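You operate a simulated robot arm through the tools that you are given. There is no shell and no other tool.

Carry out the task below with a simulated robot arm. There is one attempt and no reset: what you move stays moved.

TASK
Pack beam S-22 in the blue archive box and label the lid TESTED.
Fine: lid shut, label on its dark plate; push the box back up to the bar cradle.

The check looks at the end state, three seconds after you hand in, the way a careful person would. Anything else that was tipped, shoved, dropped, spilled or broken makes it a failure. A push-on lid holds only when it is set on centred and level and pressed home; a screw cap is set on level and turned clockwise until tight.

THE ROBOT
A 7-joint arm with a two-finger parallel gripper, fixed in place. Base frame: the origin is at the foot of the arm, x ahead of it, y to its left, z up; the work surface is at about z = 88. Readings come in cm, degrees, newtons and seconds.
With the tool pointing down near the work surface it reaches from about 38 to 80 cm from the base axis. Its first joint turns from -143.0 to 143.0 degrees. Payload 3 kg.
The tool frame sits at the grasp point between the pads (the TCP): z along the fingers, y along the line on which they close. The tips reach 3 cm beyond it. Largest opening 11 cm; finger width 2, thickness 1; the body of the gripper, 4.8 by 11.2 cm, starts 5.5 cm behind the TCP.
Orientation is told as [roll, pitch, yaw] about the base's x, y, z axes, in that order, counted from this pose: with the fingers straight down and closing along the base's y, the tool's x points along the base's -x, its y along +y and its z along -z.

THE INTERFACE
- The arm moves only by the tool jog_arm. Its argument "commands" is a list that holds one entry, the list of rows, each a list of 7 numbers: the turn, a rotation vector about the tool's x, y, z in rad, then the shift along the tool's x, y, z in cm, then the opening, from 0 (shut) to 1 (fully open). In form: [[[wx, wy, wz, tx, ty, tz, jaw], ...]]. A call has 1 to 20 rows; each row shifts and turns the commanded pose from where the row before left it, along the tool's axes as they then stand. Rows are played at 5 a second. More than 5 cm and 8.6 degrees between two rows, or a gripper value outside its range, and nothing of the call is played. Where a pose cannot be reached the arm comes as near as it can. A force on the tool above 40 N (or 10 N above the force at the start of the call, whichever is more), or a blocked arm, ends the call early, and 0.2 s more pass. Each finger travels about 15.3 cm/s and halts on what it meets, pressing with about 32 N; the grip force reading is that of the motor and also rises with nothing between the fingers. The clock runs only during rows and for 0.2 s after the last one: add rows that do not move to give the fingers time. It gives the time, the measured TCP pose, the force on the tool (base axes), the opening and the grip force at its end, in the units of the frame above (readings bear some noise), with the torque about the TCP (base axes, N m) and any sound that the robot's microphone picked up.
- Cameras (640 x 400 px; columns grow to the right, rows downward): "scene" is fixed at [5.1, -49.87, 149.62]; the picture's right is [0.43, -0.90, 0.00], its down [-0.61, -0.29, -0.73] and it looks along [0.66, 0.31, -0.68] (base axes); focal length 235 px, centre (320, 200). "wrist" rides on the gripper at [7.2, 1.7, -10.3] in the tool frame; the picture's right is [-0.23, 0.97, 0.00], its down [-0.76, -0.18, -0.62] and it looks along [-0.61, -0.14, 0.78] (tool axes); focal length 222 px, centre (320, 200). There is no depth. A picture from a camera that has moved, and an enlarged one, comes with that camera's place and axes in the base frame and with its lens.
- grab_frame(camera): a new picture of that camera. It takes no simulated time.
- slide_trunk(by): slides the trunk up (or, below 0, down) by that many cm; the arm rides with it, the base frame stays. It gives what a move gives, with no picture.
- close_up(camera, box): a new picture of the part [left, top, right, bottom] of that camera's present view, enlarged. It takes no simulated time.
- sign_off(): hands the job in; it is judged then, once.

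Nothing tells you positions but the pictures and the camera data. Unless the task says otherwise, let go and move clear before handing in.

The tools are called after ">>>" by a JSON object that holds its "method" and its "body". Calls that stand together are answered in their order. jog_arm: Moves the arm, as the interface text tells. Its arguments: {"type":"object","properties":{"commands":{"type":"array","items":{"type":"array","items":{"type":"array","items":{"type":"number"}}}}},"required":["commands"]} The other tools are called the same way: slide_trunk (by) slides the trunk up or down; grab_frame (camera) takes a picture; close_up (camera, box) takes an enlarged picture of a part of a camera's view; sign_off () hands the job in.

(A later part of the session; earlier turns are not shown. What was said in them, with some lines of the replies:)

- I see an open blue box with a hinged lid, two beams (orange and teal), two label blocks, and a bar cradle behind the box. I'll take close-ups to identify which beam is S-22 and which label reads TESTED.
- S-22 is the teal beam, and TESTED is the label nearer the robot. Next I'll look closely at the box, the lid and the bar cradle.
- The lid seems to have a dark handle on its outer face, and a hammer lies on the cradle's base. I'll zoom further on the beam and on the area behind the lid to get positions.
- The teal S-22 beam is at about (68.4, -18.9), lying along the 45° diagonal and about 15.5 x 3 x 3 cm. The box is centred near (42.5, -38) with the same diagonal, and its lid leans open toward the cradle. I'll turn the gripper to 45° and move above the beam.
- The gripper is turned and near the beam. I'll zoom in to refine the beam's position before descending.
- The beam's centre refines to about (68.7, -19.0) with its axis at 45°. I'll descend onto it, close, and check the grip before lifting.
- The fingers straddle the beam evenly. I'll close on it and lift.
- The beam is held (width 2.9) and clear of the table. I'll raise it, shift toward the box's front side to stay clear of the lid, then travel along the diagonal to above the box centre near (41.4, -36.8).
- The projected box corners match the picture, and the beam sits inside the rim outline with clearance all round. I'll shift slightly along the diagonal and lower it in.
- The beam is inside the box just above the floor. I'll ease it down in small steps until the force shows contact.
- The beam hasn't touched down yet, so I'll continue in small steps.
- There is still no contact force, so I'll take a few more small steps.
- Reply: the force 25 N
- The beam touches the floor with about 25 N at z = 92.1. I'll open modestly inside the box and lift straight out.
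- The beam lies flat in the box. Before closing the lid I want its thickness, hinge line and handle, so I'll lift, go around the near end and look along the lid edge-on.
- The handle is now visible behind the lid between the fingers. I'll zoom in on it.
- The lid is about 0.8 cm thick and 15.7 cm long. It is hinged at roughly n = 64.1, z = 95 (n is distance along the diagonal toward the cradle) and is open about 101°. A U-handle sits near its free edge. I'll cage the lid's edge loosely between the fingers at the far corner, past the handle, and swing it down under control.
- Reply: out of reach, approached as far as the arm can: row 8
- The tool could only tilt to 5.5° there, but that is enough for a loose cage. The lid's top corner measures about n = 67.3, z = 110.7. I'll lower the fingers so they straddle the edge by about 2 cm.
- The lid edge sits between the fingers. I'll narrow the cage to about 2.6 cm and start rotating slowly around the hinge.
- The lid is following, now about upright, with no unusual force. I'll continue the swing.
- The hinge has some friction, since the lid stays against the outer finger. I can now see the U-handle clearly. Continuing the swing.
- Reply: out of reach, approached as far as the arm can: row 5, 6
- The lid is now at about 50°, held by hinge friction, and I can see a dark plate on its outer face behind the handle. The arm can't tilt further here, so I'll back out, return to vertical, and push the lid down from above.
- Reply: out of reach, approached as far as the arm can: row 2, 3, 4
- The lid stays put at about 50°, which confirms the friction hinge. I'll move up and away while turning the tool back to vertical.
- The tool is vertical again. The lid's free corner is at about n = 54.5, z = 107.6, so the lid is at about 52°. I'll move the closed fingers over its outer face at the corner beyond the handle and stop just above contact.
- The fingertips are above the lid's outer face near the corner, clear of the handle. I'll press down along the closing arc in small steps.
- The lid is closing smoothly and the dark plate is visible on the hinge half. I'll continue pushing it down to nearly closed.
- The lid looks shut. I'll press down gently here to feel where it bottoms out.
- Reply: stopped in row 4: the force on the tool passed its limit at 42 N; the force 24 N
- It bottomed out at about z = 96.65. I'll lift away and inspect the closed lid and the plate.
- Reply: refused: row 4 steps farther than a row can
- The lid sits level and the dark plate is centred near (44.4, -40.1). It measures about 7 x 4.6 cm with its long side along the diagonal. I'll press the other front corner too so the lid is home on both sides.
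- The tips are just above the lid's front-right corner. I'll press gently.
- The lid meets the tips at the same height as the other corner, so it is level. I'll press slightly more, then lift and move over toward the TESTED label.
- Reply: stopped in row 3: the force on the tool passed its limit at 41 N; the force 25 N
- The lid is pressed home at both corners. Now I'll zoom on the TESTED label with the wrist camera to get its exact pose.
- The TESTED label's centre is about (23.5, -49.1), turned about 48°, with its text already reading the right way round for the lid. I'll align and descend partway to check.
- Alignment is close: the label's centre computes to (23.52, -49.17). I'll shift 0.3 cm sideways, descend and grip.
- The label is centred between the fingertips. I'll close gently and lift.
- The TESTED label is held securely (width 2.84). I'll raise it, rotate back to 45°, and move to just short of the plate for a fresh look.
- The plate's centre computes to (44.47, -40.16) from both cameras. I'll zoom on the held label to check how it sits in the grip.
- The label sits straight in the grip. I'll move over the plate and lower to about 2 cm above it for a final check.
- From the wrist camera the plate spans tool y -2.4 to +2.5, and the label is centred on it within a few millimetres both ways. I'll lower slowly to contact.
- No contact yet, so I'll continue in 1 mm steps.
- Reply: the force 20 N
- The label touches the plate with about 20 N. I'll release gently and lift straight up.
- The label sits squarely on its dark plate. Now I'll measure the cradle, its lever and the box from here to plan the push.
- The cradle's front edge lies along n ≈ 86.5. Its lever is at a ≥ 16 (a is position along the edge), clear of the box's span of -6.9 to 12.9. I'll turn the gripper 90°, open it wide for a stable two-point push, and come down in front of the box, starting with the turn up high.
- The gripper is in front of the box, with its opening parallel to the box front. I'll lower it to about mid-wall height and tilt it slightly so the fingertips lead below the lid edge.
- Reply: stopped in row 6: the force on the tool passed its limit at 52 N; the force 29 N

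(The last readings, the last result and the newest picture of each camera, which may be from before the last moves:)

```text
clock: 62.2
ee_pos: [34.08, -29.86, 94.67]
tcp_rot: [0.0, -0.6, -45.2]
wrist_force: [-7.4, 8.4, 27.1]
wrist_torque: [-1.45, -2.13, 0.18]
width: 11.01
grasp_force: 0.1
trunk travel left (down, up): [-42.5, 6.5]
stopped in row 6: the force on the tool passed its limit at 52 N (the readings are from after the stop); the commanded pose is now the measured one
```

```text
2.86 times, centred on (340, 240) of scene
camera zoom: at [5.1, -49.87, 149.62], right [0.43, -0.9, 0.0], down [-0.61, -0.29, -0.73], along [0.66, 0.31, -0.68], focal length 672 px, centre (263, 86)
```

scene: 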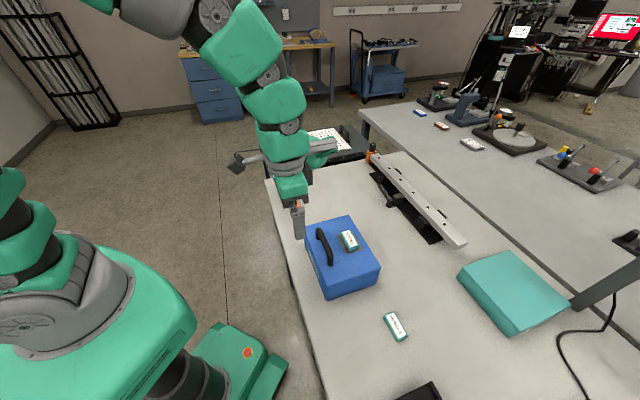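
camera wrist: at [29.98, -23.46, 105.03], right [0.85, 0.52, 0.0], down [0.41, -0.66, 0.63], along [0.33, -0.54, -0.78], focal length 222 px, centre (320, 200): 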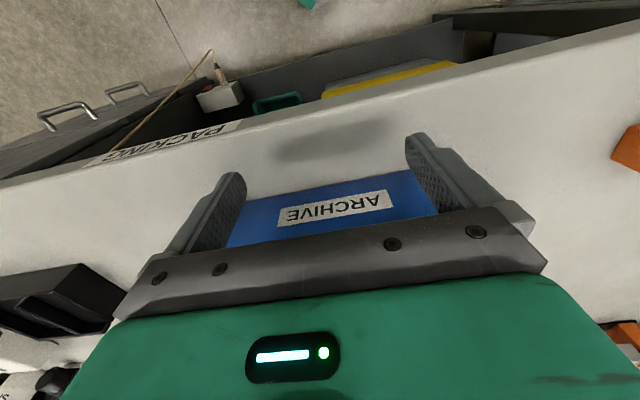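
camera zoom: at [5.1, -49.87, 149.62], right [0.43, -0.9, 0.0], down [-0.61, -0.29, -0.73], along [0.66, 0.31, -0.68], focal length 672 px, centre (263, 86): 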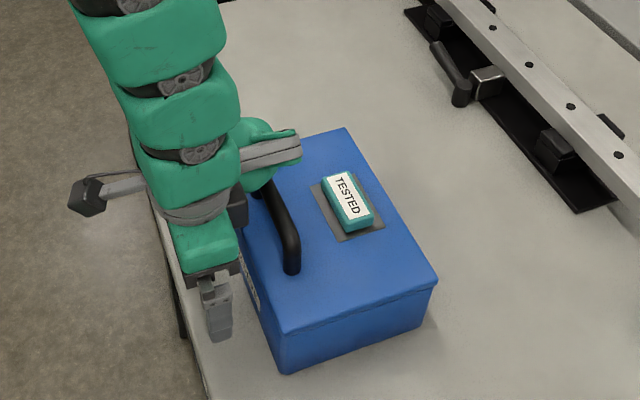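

The wrist link's bulge on the far side touched the carry handle on the way down and the motion stopped. The box looks undisturbed. I'll lift off, tilt the tool 25° so that part clears the handle, and check.

>>> {"method": "jog_arm", "body": {"commands": [[[0, 0, 0, 0, 0, -3, 1], [0, 0, 0, 0.5, 0, -4, 1], [0, -0.11, 0, 0, 0, 0, 1], [0, -0.11, 0, 0, 0, 0, 1], [0, -0.11, 0, 0, 0, 0, 1], [0, -0.096, 0, 0, 0, 0, 1], [0, 0, 0, 0, 0, 0, 1], [0, 0, 0, 0, 0, 0, 1]]]}}

>>> {"method": "grab_frame", "body": {"camera": "wrist"}}

>>> {"method": "close_up", "body": {"camera": "scene", "box": [270, 170, 410, 310]}}

```text
clock: 64.0
ee_pos: [35.19, -30.72, 101.68]
tcp_rot: [0.0, -24.7, -45.2]
wrist_force: [0.0, 0.2, -0.4]
wrist_torque: [0.01, -0.01, 0.0]
width: 11.04
grasp_force: 0.0
out of reach, approached as far as the arm can: row 6
trunk travel left (down, up): [-42.5, 6.5]
```

```text
taken
camera wrist: at [28.63, -21.95, 108.32], right [0.84, 0.54, 0.1], down [0.18, -0.43, 0.88], along [0.52, -0.72, -0.46], focal length 222 px, centre (320, 200)
```

wrist: 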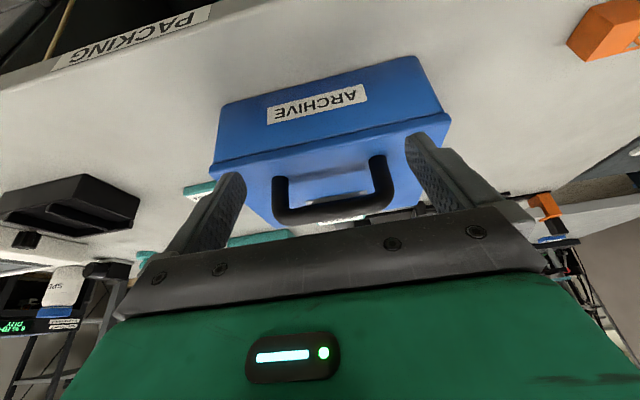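

```text
2.86 times, centred on (340, 240) of scene
camera zoom: at [5.1, -49.87, 149.62], right [0.43, -0.9, 0.0], down [-0.61, -0.29, -0.73], along [0.66, 0.31, -0.68], focal length 672 px, centre (263, 86)
```

zoom: 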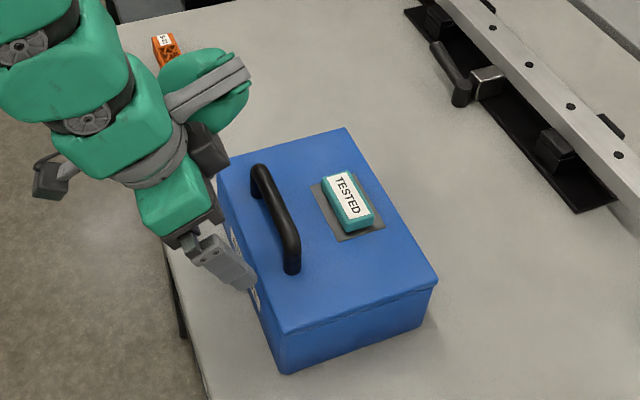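

The tilt is reached with the tip's front corner about 0.7 cm in front of the lid edge. I'll nudge back slightly, then lower the whole arm with the trunk so the joint configuration stays the same.

>>> {"method": "jog_arm", "body": {"commands": [[[0, 0.03, 0, 0.4, 0, -0.2, 1], [0, 0.03, 0, 0.4, 0, -0.2, 1], [0, 0, 0, 0, 0, 0, 1]]]}}

```text
clock: 64.8
ee_pos: [34.55, -30.21, 101.84]
tcp_rot: [-0.1, -21.3, -45.2]
wrist_force: [0.3, 0.1, -0.1]
wrist_torque: [-0.01, -0.02, 0.0]
width: 11.01
grasp_force: 0.0
trunk travel left (down, up): [-42.5, 6.5]
```

Tilt is now 21° with about 1.7 cm of clearance. I'll lower the trunk by 7.3 cm.

>>> {"method": "slide_trunk", "body": {"by": -4}}

```text
clock: 65.6
ee_pos: [34.45, -30.22, 97.82]
tcp_rot: [0.1, -21.5, -45.3]
wrist_force: [0.2, -0.5, 0.1]
wrist_torque: [-0.05, 0.0, -0.02]
width: 11.01
grasp_force: 0.0
trunk travel left (down, up): [-38.5, 10.5]
```

>>> {"method": "slide_trunk", "body": {"by": -3.3}}

>>> {"method": "grab_frame", "body": {"camera": "wrist"}}

>>> {"method": "close_up", "body": {"camera": "scene", "box": [270, 170, 410, 310]}}

>>> {"method": "grab_frame", "body": {"camera": "scene"}}

```text
clock: 66.4
ee_pos: [34.52, -30.11, 94.58]
tcp_rot: [0.0, -21.4, -45.1]
wrist_force: [-0.1, -0.3, -0.1]
wrist_torque: [0.05, 0.01, -0.01]
width: 11.01
grasp_force: 0.0
trunk travel left (down, up): [-35.2, 13.8]
```

```text
taken
camera wrist: at [28.25, -21.58, 101.69], right [0.84, 0.54, 0.08], down [0.21, -0.47, 0.86], along [0.5, -0.7, -0.51], focal length 222 px, centre (320, 200)
```

wrist: 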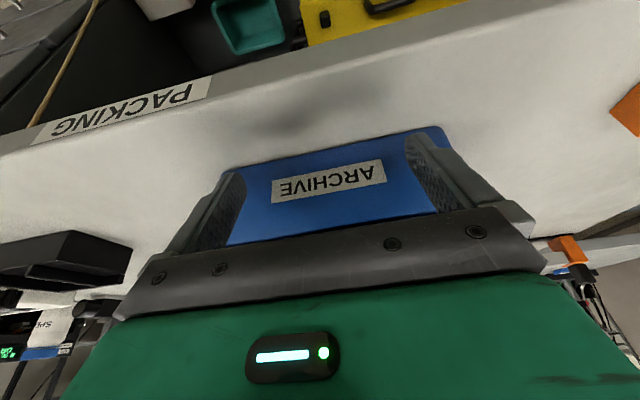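

```text
2.86 times, centred on (340, 240) of scene
camera zoom: at [5.1, -49.87, 149.62], right [0.43, -0.9, 0.0], down [-0.61, -0.29, -0.73], along [0.66, 0.31, -0.68], focal length 672 px, centre (263, 86)
```

zoom: 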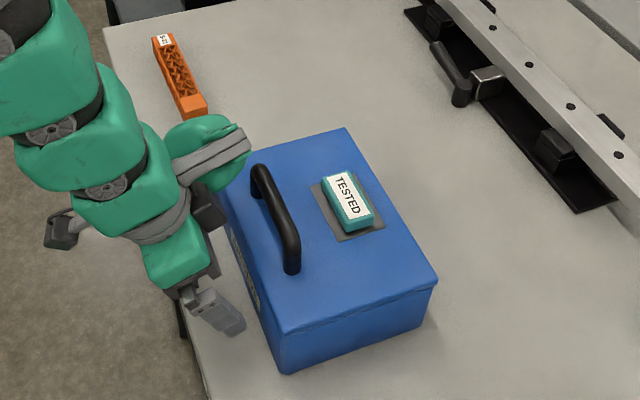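

```text
taken
```

scene: 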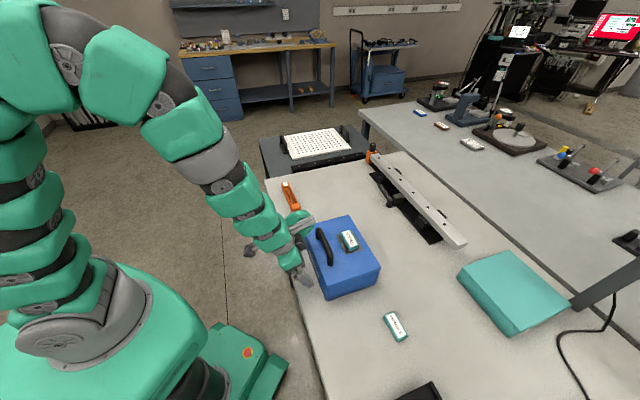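

The fingers are in front of the lower wall with nothing touching. I'll start pushing slowly along the diagonal toward the cradle.

>>> {"method": "jog_arm", "body": {"commands": [[[0, 0, 0, -0.745, 0, 0.292, 1], [0, 0, 0, -0.745, 0, 0.292, 1], [0, 0, 0, -0.47, 0, 0.183, 1], [0, 0, 0, -0.47, 0, 0.183, 1], [0, 0, 0, -0.47, 0, 0.183, 1], [0, 0, 0, -0.47, 0, 0.183, 1]]]}}

>>> {"method": "close_up", "body": {"camera": "scene", "box": [270, 170, 430, 310]}}

```text
clock: 67.8
ee_pos: [37.18, -32.8, 94.65]
tcp_rot: [-0.1, -21.5, -45.2]
wrist_force: [-0.3, 1.2, -0.1]
wrist_torque: [0.02, 0.04, -0.06]
width: 10.99
grasp_force: 0.0
trunk travel left (down, up): [-35.2, 13.8]
```

```text
2.86 times, centred on (350, 240) of scene
camera zoom: at [5.1, -49.87, 149.62], right [0.43, -0.9, 0.0], down [-0.61, -0.29, -0.73], along [0.66, 0.31, -0.68], focal length 672 px, centre (234, 86)
```

zoom: 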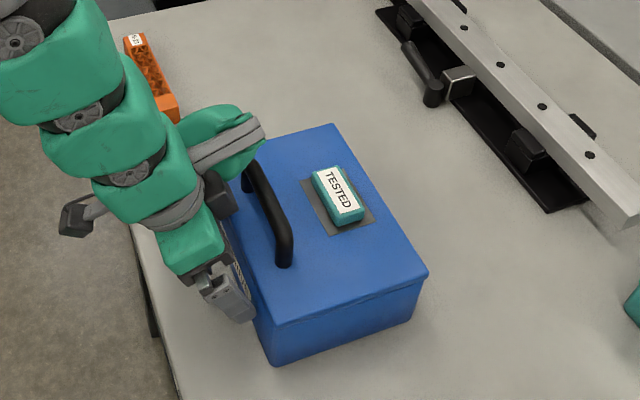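

The box has begun to slide with very little force. I'll continue pushing.

>>> {"method": "jog_arm", "body": {"commands": [[[0, 0, 0, -0.652, 0, 0.255, 1], [0, 0, 0, -0.652, 0, 0.255, 1], [0, 0, 0, -0.652, 0, 0.255, 1], [0, 0, 0, -0.652, 0, 0.255, 1], [0, 0, 0, -0.652, 0, 0.255, 1], [0, 0, 0, -0.652, 0, 0.255, 1], [0, 0, 0, -0.652, 0, 0.255, 1], [0, 0, 0, -0.652, 0, 0.255, 1]]]}}

>>> {"method": "close_up", "body": {"camera": "scene", "box": [290, 160, 450, 300]}}

>>> {"method": "grab_frame", "body": {"camera": "wrist"}}

```text
clock: 69.6
ee_pos: [41.15, -36.88, 94.76]
tcp_rot: [0.0, -21.5, -45.2]
wrist_force: [0.4, -0.7, -0.3]
wrist_torque: [0.0, -0.01, -0.02]
width: 11.0
grasp_force: 0.1
trunk travel left (down, up): [-35.2, 13.8]
```

```text
2.86 times, centred on (370, 230) of scene
camera zoom: at [5.1, -49.87, 149.62], right [0.43, -0.9, 0.0], down [-0.61, -0.29, -0.73], along [0.66, 0.31, -0.68], focal length 672 px, centre (177, 114)
```

zoom: 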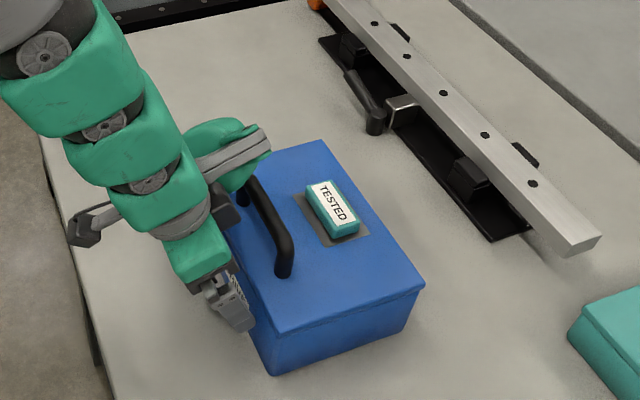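

```text
taken
camera wrist: at [34.81, -28.15, 101.77], right [0.84, 0.54, 0.08], down [0.21, -0.47, 0.86], along [0.5, -0.7, -0.51], focal length 222 px, centre (320, 200)
```

wrist: 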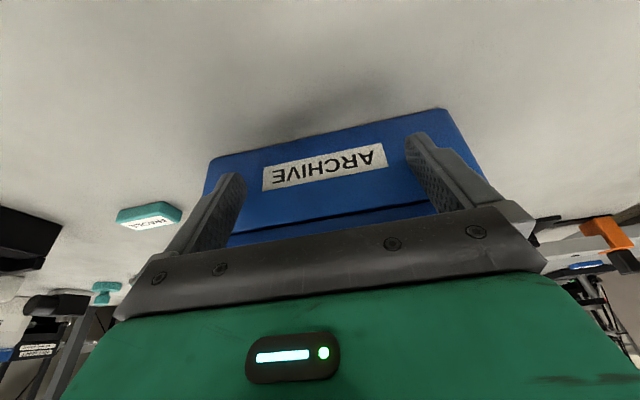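

The box is sliding straight, with its back now at n ≈ 71.4 and about 15 cm to go. Continuing.

>>> {"method": "jog_arm", "body": {"commands": [[[0, 0, 0, -0.652, 0, 0.255, 1], [0, 0, 0, -0.652, 0, 0.255, 1], [0, 0, 0, -0.652, 0, 0.255, 1], [0, 0, 0, -0.652, 0, 0.255, 1], [0, 0, 0, -0.652, 0, 0.255, 1], [0, 0, 0, -0.652, 0, 0.255, 1], [0, 0, 0, -0.652, 0, 0.255, 1], [0, 0, 0, -0.652, 0, 0.255, 1], [0, 0, 0, -0.652, 0, 0.255, 1], [0, 0, 0, -0.652, 0, 0.255, 1], [0, 0, 0, -0.652, 0, 0.255, 1]]]}}

>>> {"method": "close_up", "body": {"camera": "scene", "box": [310, 150, 470, 290]}}

>>> {"method": "grab_frame", "body": {"camera": "wrist"}}

```text
clock: 72.0
ee_pos: [46.41, -42.12, 94.65]
tcp_rot: [0.0, -21.4, -45.1]
wrist_force: [-0.7, 0.8, -1.0]
wrist_torque: [-0.01, 0.08, 0.01]
width: 11.01
grasp_force: 0.1
trunk travel left (down, up): [-35.2, 13.8]
```

```text
2.86 times, centred on (390, 220) of scene
camera zoom: at [5.1, -49.87, 149.62], right [0.43, -0.9, 0.0], down [-0.61, -0.29, -0.73], along [0.66, 0.31, -0.68], focal length 672 px, centre (120, 143)
```

zoom: 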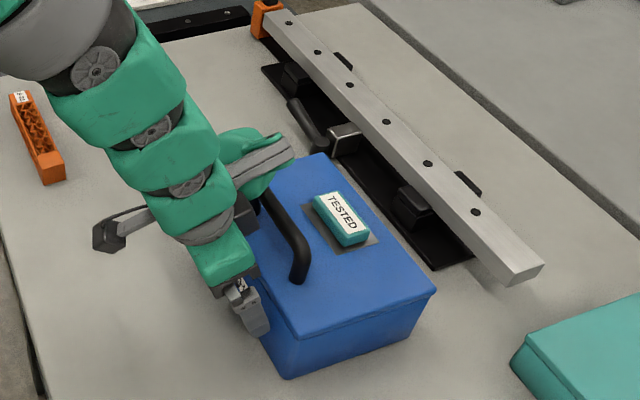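

```text
taken
camera wrist: at [40.12, -33.53, 101.78], right [0.84, 0.54, 0.08], down [0.21, -0.47, 0.86], along [0.5, -0.7, -0.51], focal length 222 px, centre (320, 200)
```

wrist: 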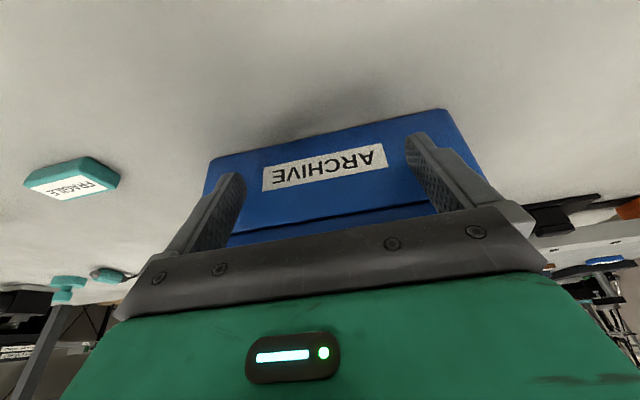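

The box back is at n ≈ 78.9, so about 7.5 cm remain. I'll re-check the clearance between the box corner and the cradle's lever before going further.

>>> {"method": "close_up", "body": {"camera": "scene", "box": [375, 175, 425, 225]}}

>>> {"method": "close_up", "body": {"camera": "scene", "box": [345, 190, 445, 290]}}

```text
8.00 times, centred on (400, 200) of scene
camera zoom: at [5.1, -49.87, 149.62], right [0.43, -0.9, 0.0], down [-0.61, -0.29, -0.73], along [0.66, 0.31, -0.68], focal length 1882 px, centre (-320, 200)
```

zoom: 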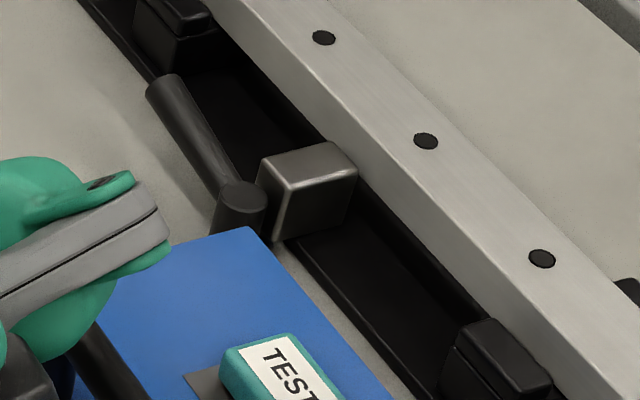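

```text
4.00 times, centred on (395, 240) of scene
camera zoom: at [5.1, -49.87, 149.62], right [0.43, -0.9, 0.0], down [-0.61, -0.29, -0.73], along [0.66, 0.31, -0.68], focal length 941 px, centre (20, 40)
```

zoom: 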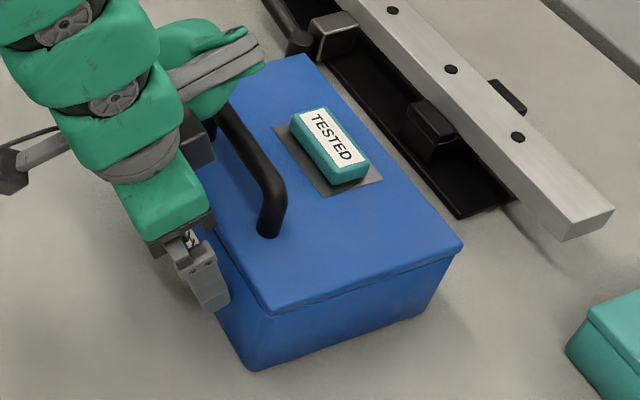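

The lever's post is at a ≈ 19, about 5 cm clear of the box's side. I'll continue, slowing down for the last few centimetres.

>>> {"method": "jog_arm", "body": {"commands": [[[0, 0, 0, -0.652, 0, 0.255, 1], [0, 0, 0, -0.652, 0, 0.255, 1], [0, 0, 0, -0.652, 0, 0.255, 1], [0, 0, 0, -0.652, 0, 0.255, 1], [0, 0, 0, -0.652, 0, 0.255, 1], [0, 0, 0, -0.652, 0, 0.255, 1], [0, 0, 0, -0.466, 0, 0.182, 1]]]}}

>>> {"method": "close_up", "body": {"camera": "scene", "box": [355, 180, 455, 280]}}

```text
clock: 73.6
ee_pos: [49.61, -45.37, 94.71]
tcp_rot: [0.0, -21.3, -45.1]
wrist_force: [-1.6, 2.4, -0.1]
wrist_torque: [0.02, 0.01, 0.02]
width: 11.0
grasp_force: 0.1
trunk travel left (down, up): [-35.2, 13.8]
```

```text
4.00 times, centred on (405, 230) of scene
camera zoom: at [5.1, -49.87, 149.62], right [0.43, -0.9, 0.0], down [-0.61, -0.29, -0.73], along [0.66, 0.31, -0.68], focal length 941 px, centre (-20, 80)
```

zoom: 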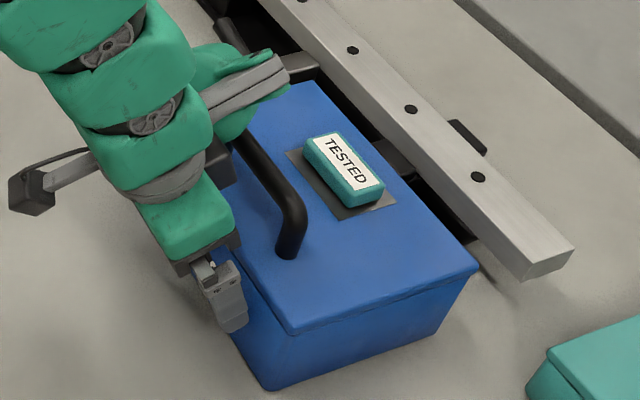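

The lid's back is at n ≈ 83.4, about 3 cm from the cradle's edge. Next come slow steps, watching the force.

>>> {"method": "jog_arm", "body": {"commands": [[[0, 0, 0, -0.28, 0, 0.11, 1], [0, 0, 0, -0.28, 0, 0.11, 1], [0, 0, 0, -0.28, 0, 0.11, 1], [0, 0, 0, -0.28, 0, 0.11, 1], [0, 0, 0, -0.28, 0, 0.11, 1], [0, 0, 0, -0.28, 0, 0.11, 1]]]}}

>>> {"method": "close_up", "body": {"camera": "scene", "box": [375, 190, 455, 270]}}

```text
clock: 75.0
ee_pos: [51.06, -46.77, 94.67]
tcp_rot: [0.0, -21.5, -45.2]
wrist_force: [-2.1, 0.9, 1.2]
wrist_torque: [0.01, 0.05, -0.02]
width: 11.01
grasp_force: 0.1
trunk travel left (down, up): [-35.2, 13.8]
```

```text
5.00 times, centred on (415, 230) of scene
camera zoom: at [5.1, -49.87, 149.62], right [0.43, -0.9, 0.0], down [-0.61, -0.29, -0.73], along [0.66, 0.31, -0.68], focal length 1176 px, centre (-155, 50)
```

zoom: 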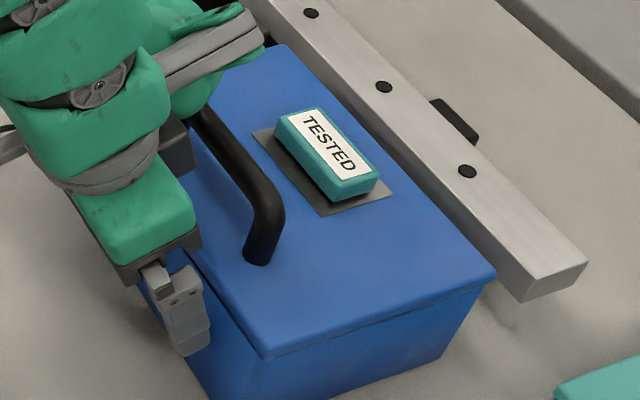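

About 1 cm to go, with force still just sliding friction. I'll use finer steps.

>>> {"method": "jog_arm", "body": {"commands": [[[0, 0, 0, -0.186, 0, 0.073, 1], [0, 0, 0, -0.186, 0, 0.073, 1], [0, 0, 0, -0.186, 0, 0.073, 1], [0, 0, 0, 0, 0, 0, 1]]]}}

```text
clock: 76.0
ee_pos: [51.55, -47.08, 94.73]
tcp_rot: [-0.1, -21.4, -45.2]
wrist_force: [-1.4, 1.6, -0.2]
wrist_torque: [0.03, 0.04, 0.01]
width: 11.0
grasp_force: 0.1
trunk travel left (down, up): [-35.2, 13.8]
```

>>> {"method": "jog_arm", "body": {"commands": [[[0, 0, 0, -0.14, 0, 0.055, 1], [0, 0, 0, -0.14, 0, 0.055, 1], [0, 0, 0, -0.14, 0, 0.055, 1], [0, 0, 0, 0, 0, 0, 1]]]}}

```text
clock: 77.0
ee_pos: [51.58, -47.3, 94.76]
tcp_rot: [0.0, -21.3, -45.1]
wrist_force: [-17.5, 15.4, 2.4]
wrist_torque: [0.4, 0.33, 1.28]
width: 10.92
grasp_force: 0.1
trunk travel left (down, up): [-35.2, 13.8]
```

The force rose to about 23 N along the push direction, so the box has met the cradle at the expected distance. I'll look closely before deciding.

>>> {"method": "close_up", "body": {"camera": "scene", "box": [375, 190, 455, 270]}}

>>> {"method": "close_up", "body": {"camera": "scene", "box": [400, 225, 450, 275]}}

>>> {"method": "grab_frame", "body": {"camera": "wrist"}}

```text
5.00 times, centred on (415, 230) of scene
camera zoom: at [5.1, -49.87, 149.62], right [0.43, -0.9, 0.0], down [-0.61, -0.29, -0.73], along [0.66, 0.31, -0.68], focal length 1176 px, centre (-155, 50)
```

zoom: 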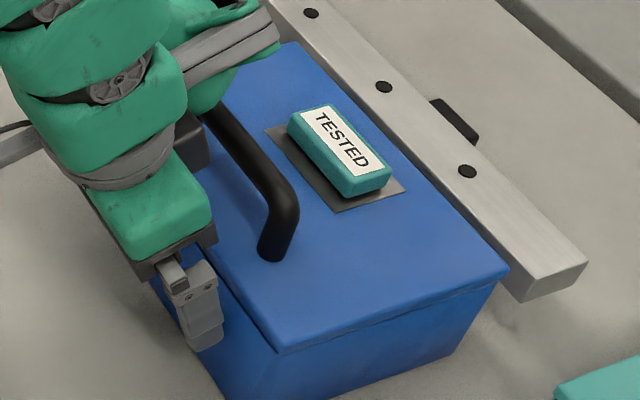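

```text
8.00 times, centred on (425, 250) of scene
camera zoom: at [5.1, -49.87, 149.62], right [0.43, -0.9, 0.0], down [-0.61, -0.29, -0.73], along [0.66, 0.31, -0.68], focal length 1882 px, centre (-520, -200)
```

zoom: 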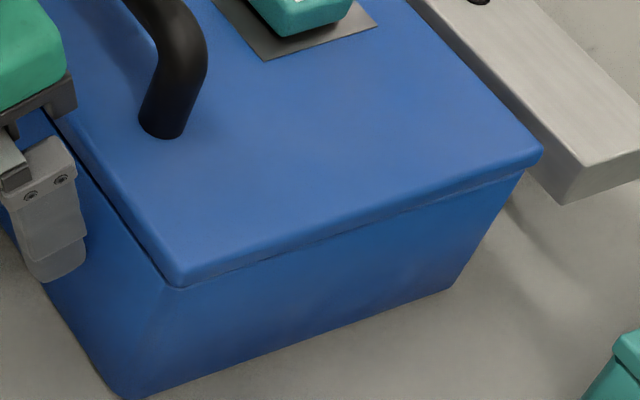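

```text
taken
camera wrist: at [45.32, -38.76, 101.84], right [0.84, 0.54, 0.08], down [0.22, -0.47, 0.86], along [0.5, -0.7, -0.51], focal length 222 px, centre (320, 200)
```

wrist: 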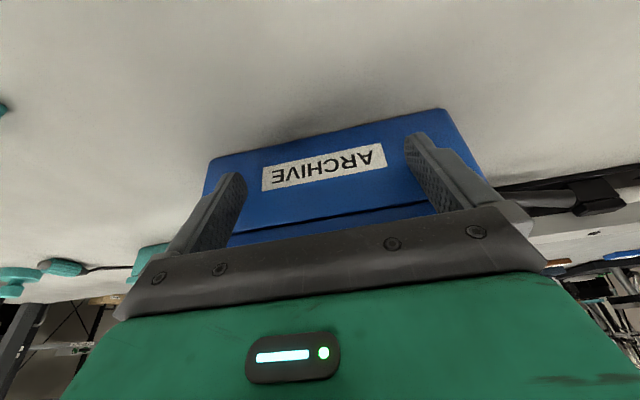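

Both back corners of the lid are at n ≈ 86.2, flush and parallel with the cradle, and the bar hasn't moved. I'll back the fingers off and rise clear.

>>> {"method": "jog_arm", "body": {"commands": [[[0, 0, 0, 0.28, 0, -0.11, 1], [0, 0, 0, 0.47, 0, -0.18, 1], [0, 0, 0, 0.93, 0, -0.365, 1], [0, 0, 0, 1.4, 0, -0.55, 1], [0, 0, 0, -0.73, 0, -1.86, 1], [0, 0, 0, -0.73, 0, -1.86, 1], [0, 0, 0, -1.46, 0, -3.72, 1], [0, 0, 0, -1.46, 0, -3.72, 1], [0, 0, 0, -1.46, 0, -3.72, 1], [0, 0, 0, -1.46, 0, -3.72, 1], [0, 0, 0, 0, 0, 0, 1]]]}}

>>> {"method": "grab_frame", "body": {"camera": "scene"}}

>>> {"method": "grab_frame", "body": {"camera": "wrist"}}

```text
clock: 79.4
ee_pos: [49.27, -45.09, 114.64]
tcp_rot: [0.0, -21.4, -45.2]
wrist_force: [-0.4, -0.3, 0.7]
wrist_torque: [0.01, 0.02, 0.02]
width: 11.01
grasp_force: 0.0
trunk travel left (down, up): [-35.2, 13.8]
```

```text
taken
```

scene: 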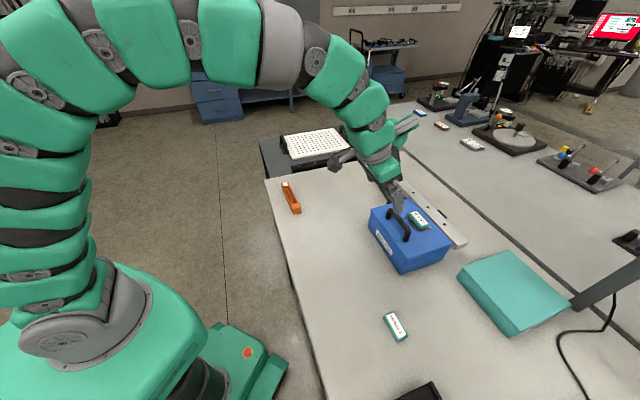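

```text
taken
camera wrist: at [43.04, -36.55, 121.85], right [0.84, 0.54, 0.08], down [0.21, -0.47, 0.86], along [0.5, -0.7, -0.51], focal length 222 px, centre (320, 200)
```

wrist: 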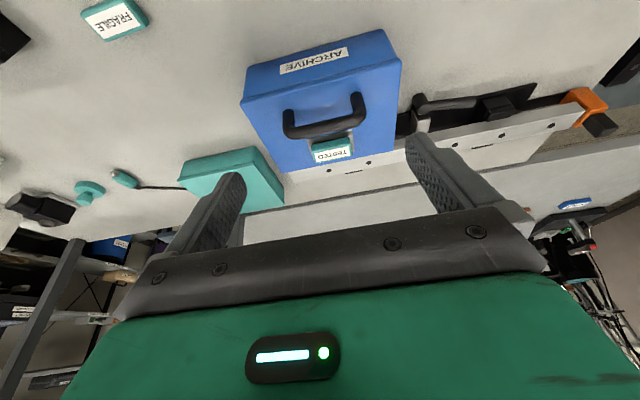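

The gripper is clear above the box. I'll retract further and return upright so I can inspect the final state.

>>> {"method": "jog_arm", "body": {"commands": [[[0, 0.1, 0, 1.5, 0, -3.8, 0.8], [0, 0.1, 0, 2.5, 0, -3.5, 0.6], [0, 0.1, 0, 3, 0, -3, 0.5], [0, 0.07, 0, 4, 0, -1, 0.5], [0, 0, 0, 4, 0, 0, 0.5], [0, 0, 0, 4, 0, 0, 0.5], [0, 0, 0, 0, 0, 0, 0.5]]]}}

>>> {"method": "grab_frame", "body": {"camera": "scene"}}

>>> {"method": "close_up", "body": {"camera": "scene", "box": [355, 180, 475, 290]}}

>>> {"method": "grab_frame", "body": {"camera": "wrist"}}

```text
clock: 81.0
ee_pos: [34.07, -29.85, 123.6]
tcp_rot: [0.0, -0.2, -45.3]
wrist_force: [0.0, 1.3, -0.3]
wrist_torque: [0.0, -0.04, 0.01]
width: 5.47
grasp_force: 0.0
trunk travel left (down, up): [-35.2, 13.8]
```

```text
taken
```

scene: 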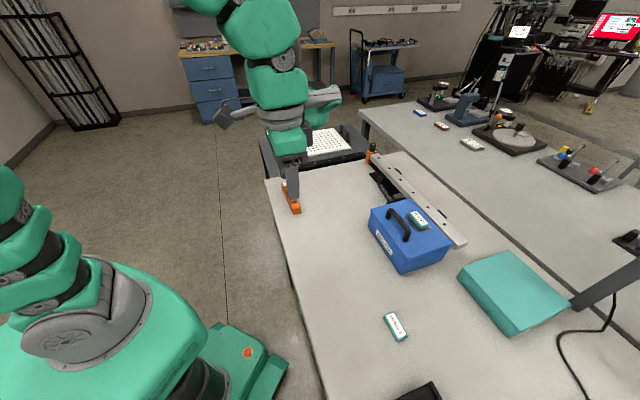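

```text
3.64 times, centred on (415, 235) of scene
camera zoom: at [5.1, -49.87, 149.62], right [0.43, -0.9, 0.0], down [-0.61, -0.29, -0.73], along [0.66, 0.31, -0.68], focal length 856 px, centre (-26, 73)
```

zoom: 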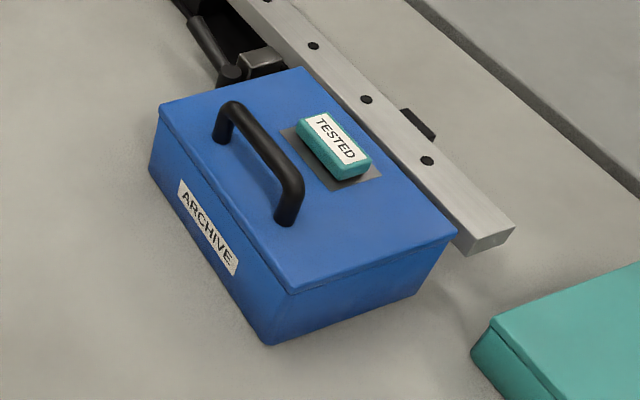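

```text
taken
camera wrist: at [30.02, -23.48, 134.0], right [0.85, 0.53, 0.0], down [0.41, -0.66, 0.63], along [0.33, -0.53, -0.78], focal length 222 px, centre (320, 200)
```

wrist: 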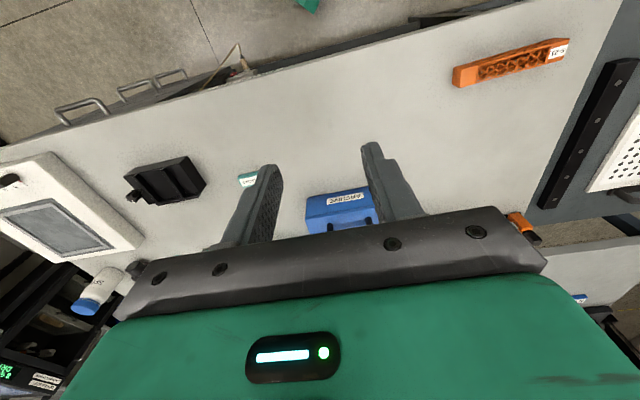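

The box is shut against the cradle with the label on its plate. I'll take a last close look at the lid seam and the label before handing in.

>>> {"method": "close_up", "body": {"camera": "scene", "box": [365, 200, 455, 280]}}

>>> {"method": "close_up", "body": {"camera": "scene", "box": [400, 200, 440, 240]}}

>>> {"method": "close_up", "body": {"camera": "scene", "box": [365, 200, 415, 250]}}

```text
5.00 times, centred on (410, 240) of scene
camera zoom: at [5.1, -49.87, 149.62], right [0.43, -0.9, 0.0], down [-0.61, -0.29, -0.73], along [0.66, 0.31, -0.68], focal length 1176 px, centre (-130, 0)
```

zoom: 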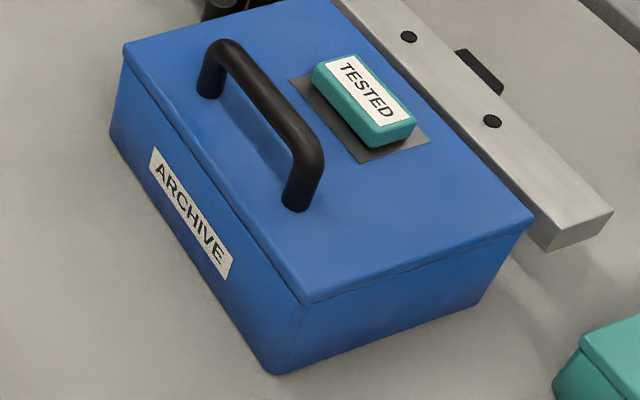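

```text
10.00 times, centred on (420, 220) of scene
camera zoom: at [5.1, -49.87, 149.62], right [0.43, -0.9, 0.0], down [-0.61, -0.29, -0.73], along [0.66, 0.31, -0.68], focal length 2353 px, centre (-680, 0)
```

zoom: 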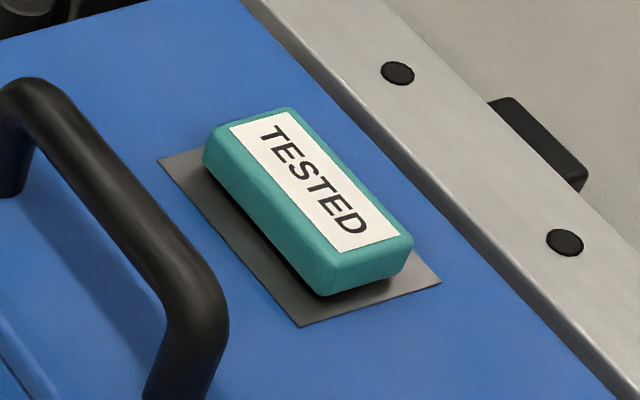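

```text
8.00 times, centred on (390, 225) of scene
camera zoom: at [5.1, -49.87, 149.62], right [0.43, -0.9, 0.0], down [-0.61, -0.29, -0.73], along [0.66, 0.31, -0.68], focal length 1882 px, centre (-240, 0)
```

zoom: 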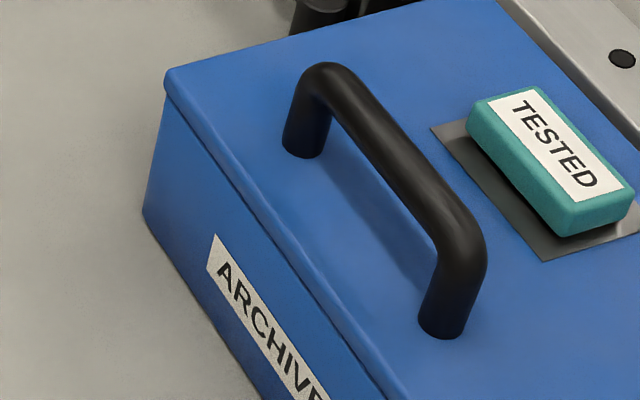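

S-22 is inside the shut box, the TESTED label lies fully on the dark plate, and the box sits flush against the cradle. The bar, the other beam and the FRAGILE label look undisturbed, and the gripper is well clear, so I'm handing in.

>>> {"method": "sign_off", "body": {}}

```text
The job is handed in.
```

Beam S-22 is packed in the blue archive box. The lid is shut and pressed down level, and the TESTED label lies on the dark plate. The box is pushed flush against the bar cradle. I've handed the job in and have no verdict from the check yet.

- **Handle bump:** while I was getting into position to push the box, part of the arm's wrist pressed down on the carry handle with about 52 N. The arm stopped, I lifted off and came in at a different angle, and the box and lid showed no damage or shift.
- **Label position:** the label sits about 0.3 cm off the plate's centre, toward the cradle, but entirely on the plate.
- **Everything else:** the bar did not move when the box met the cradle. The orange beam S-21 and the FRAGILE label look undisturbed, and the gripper is clear of everything.
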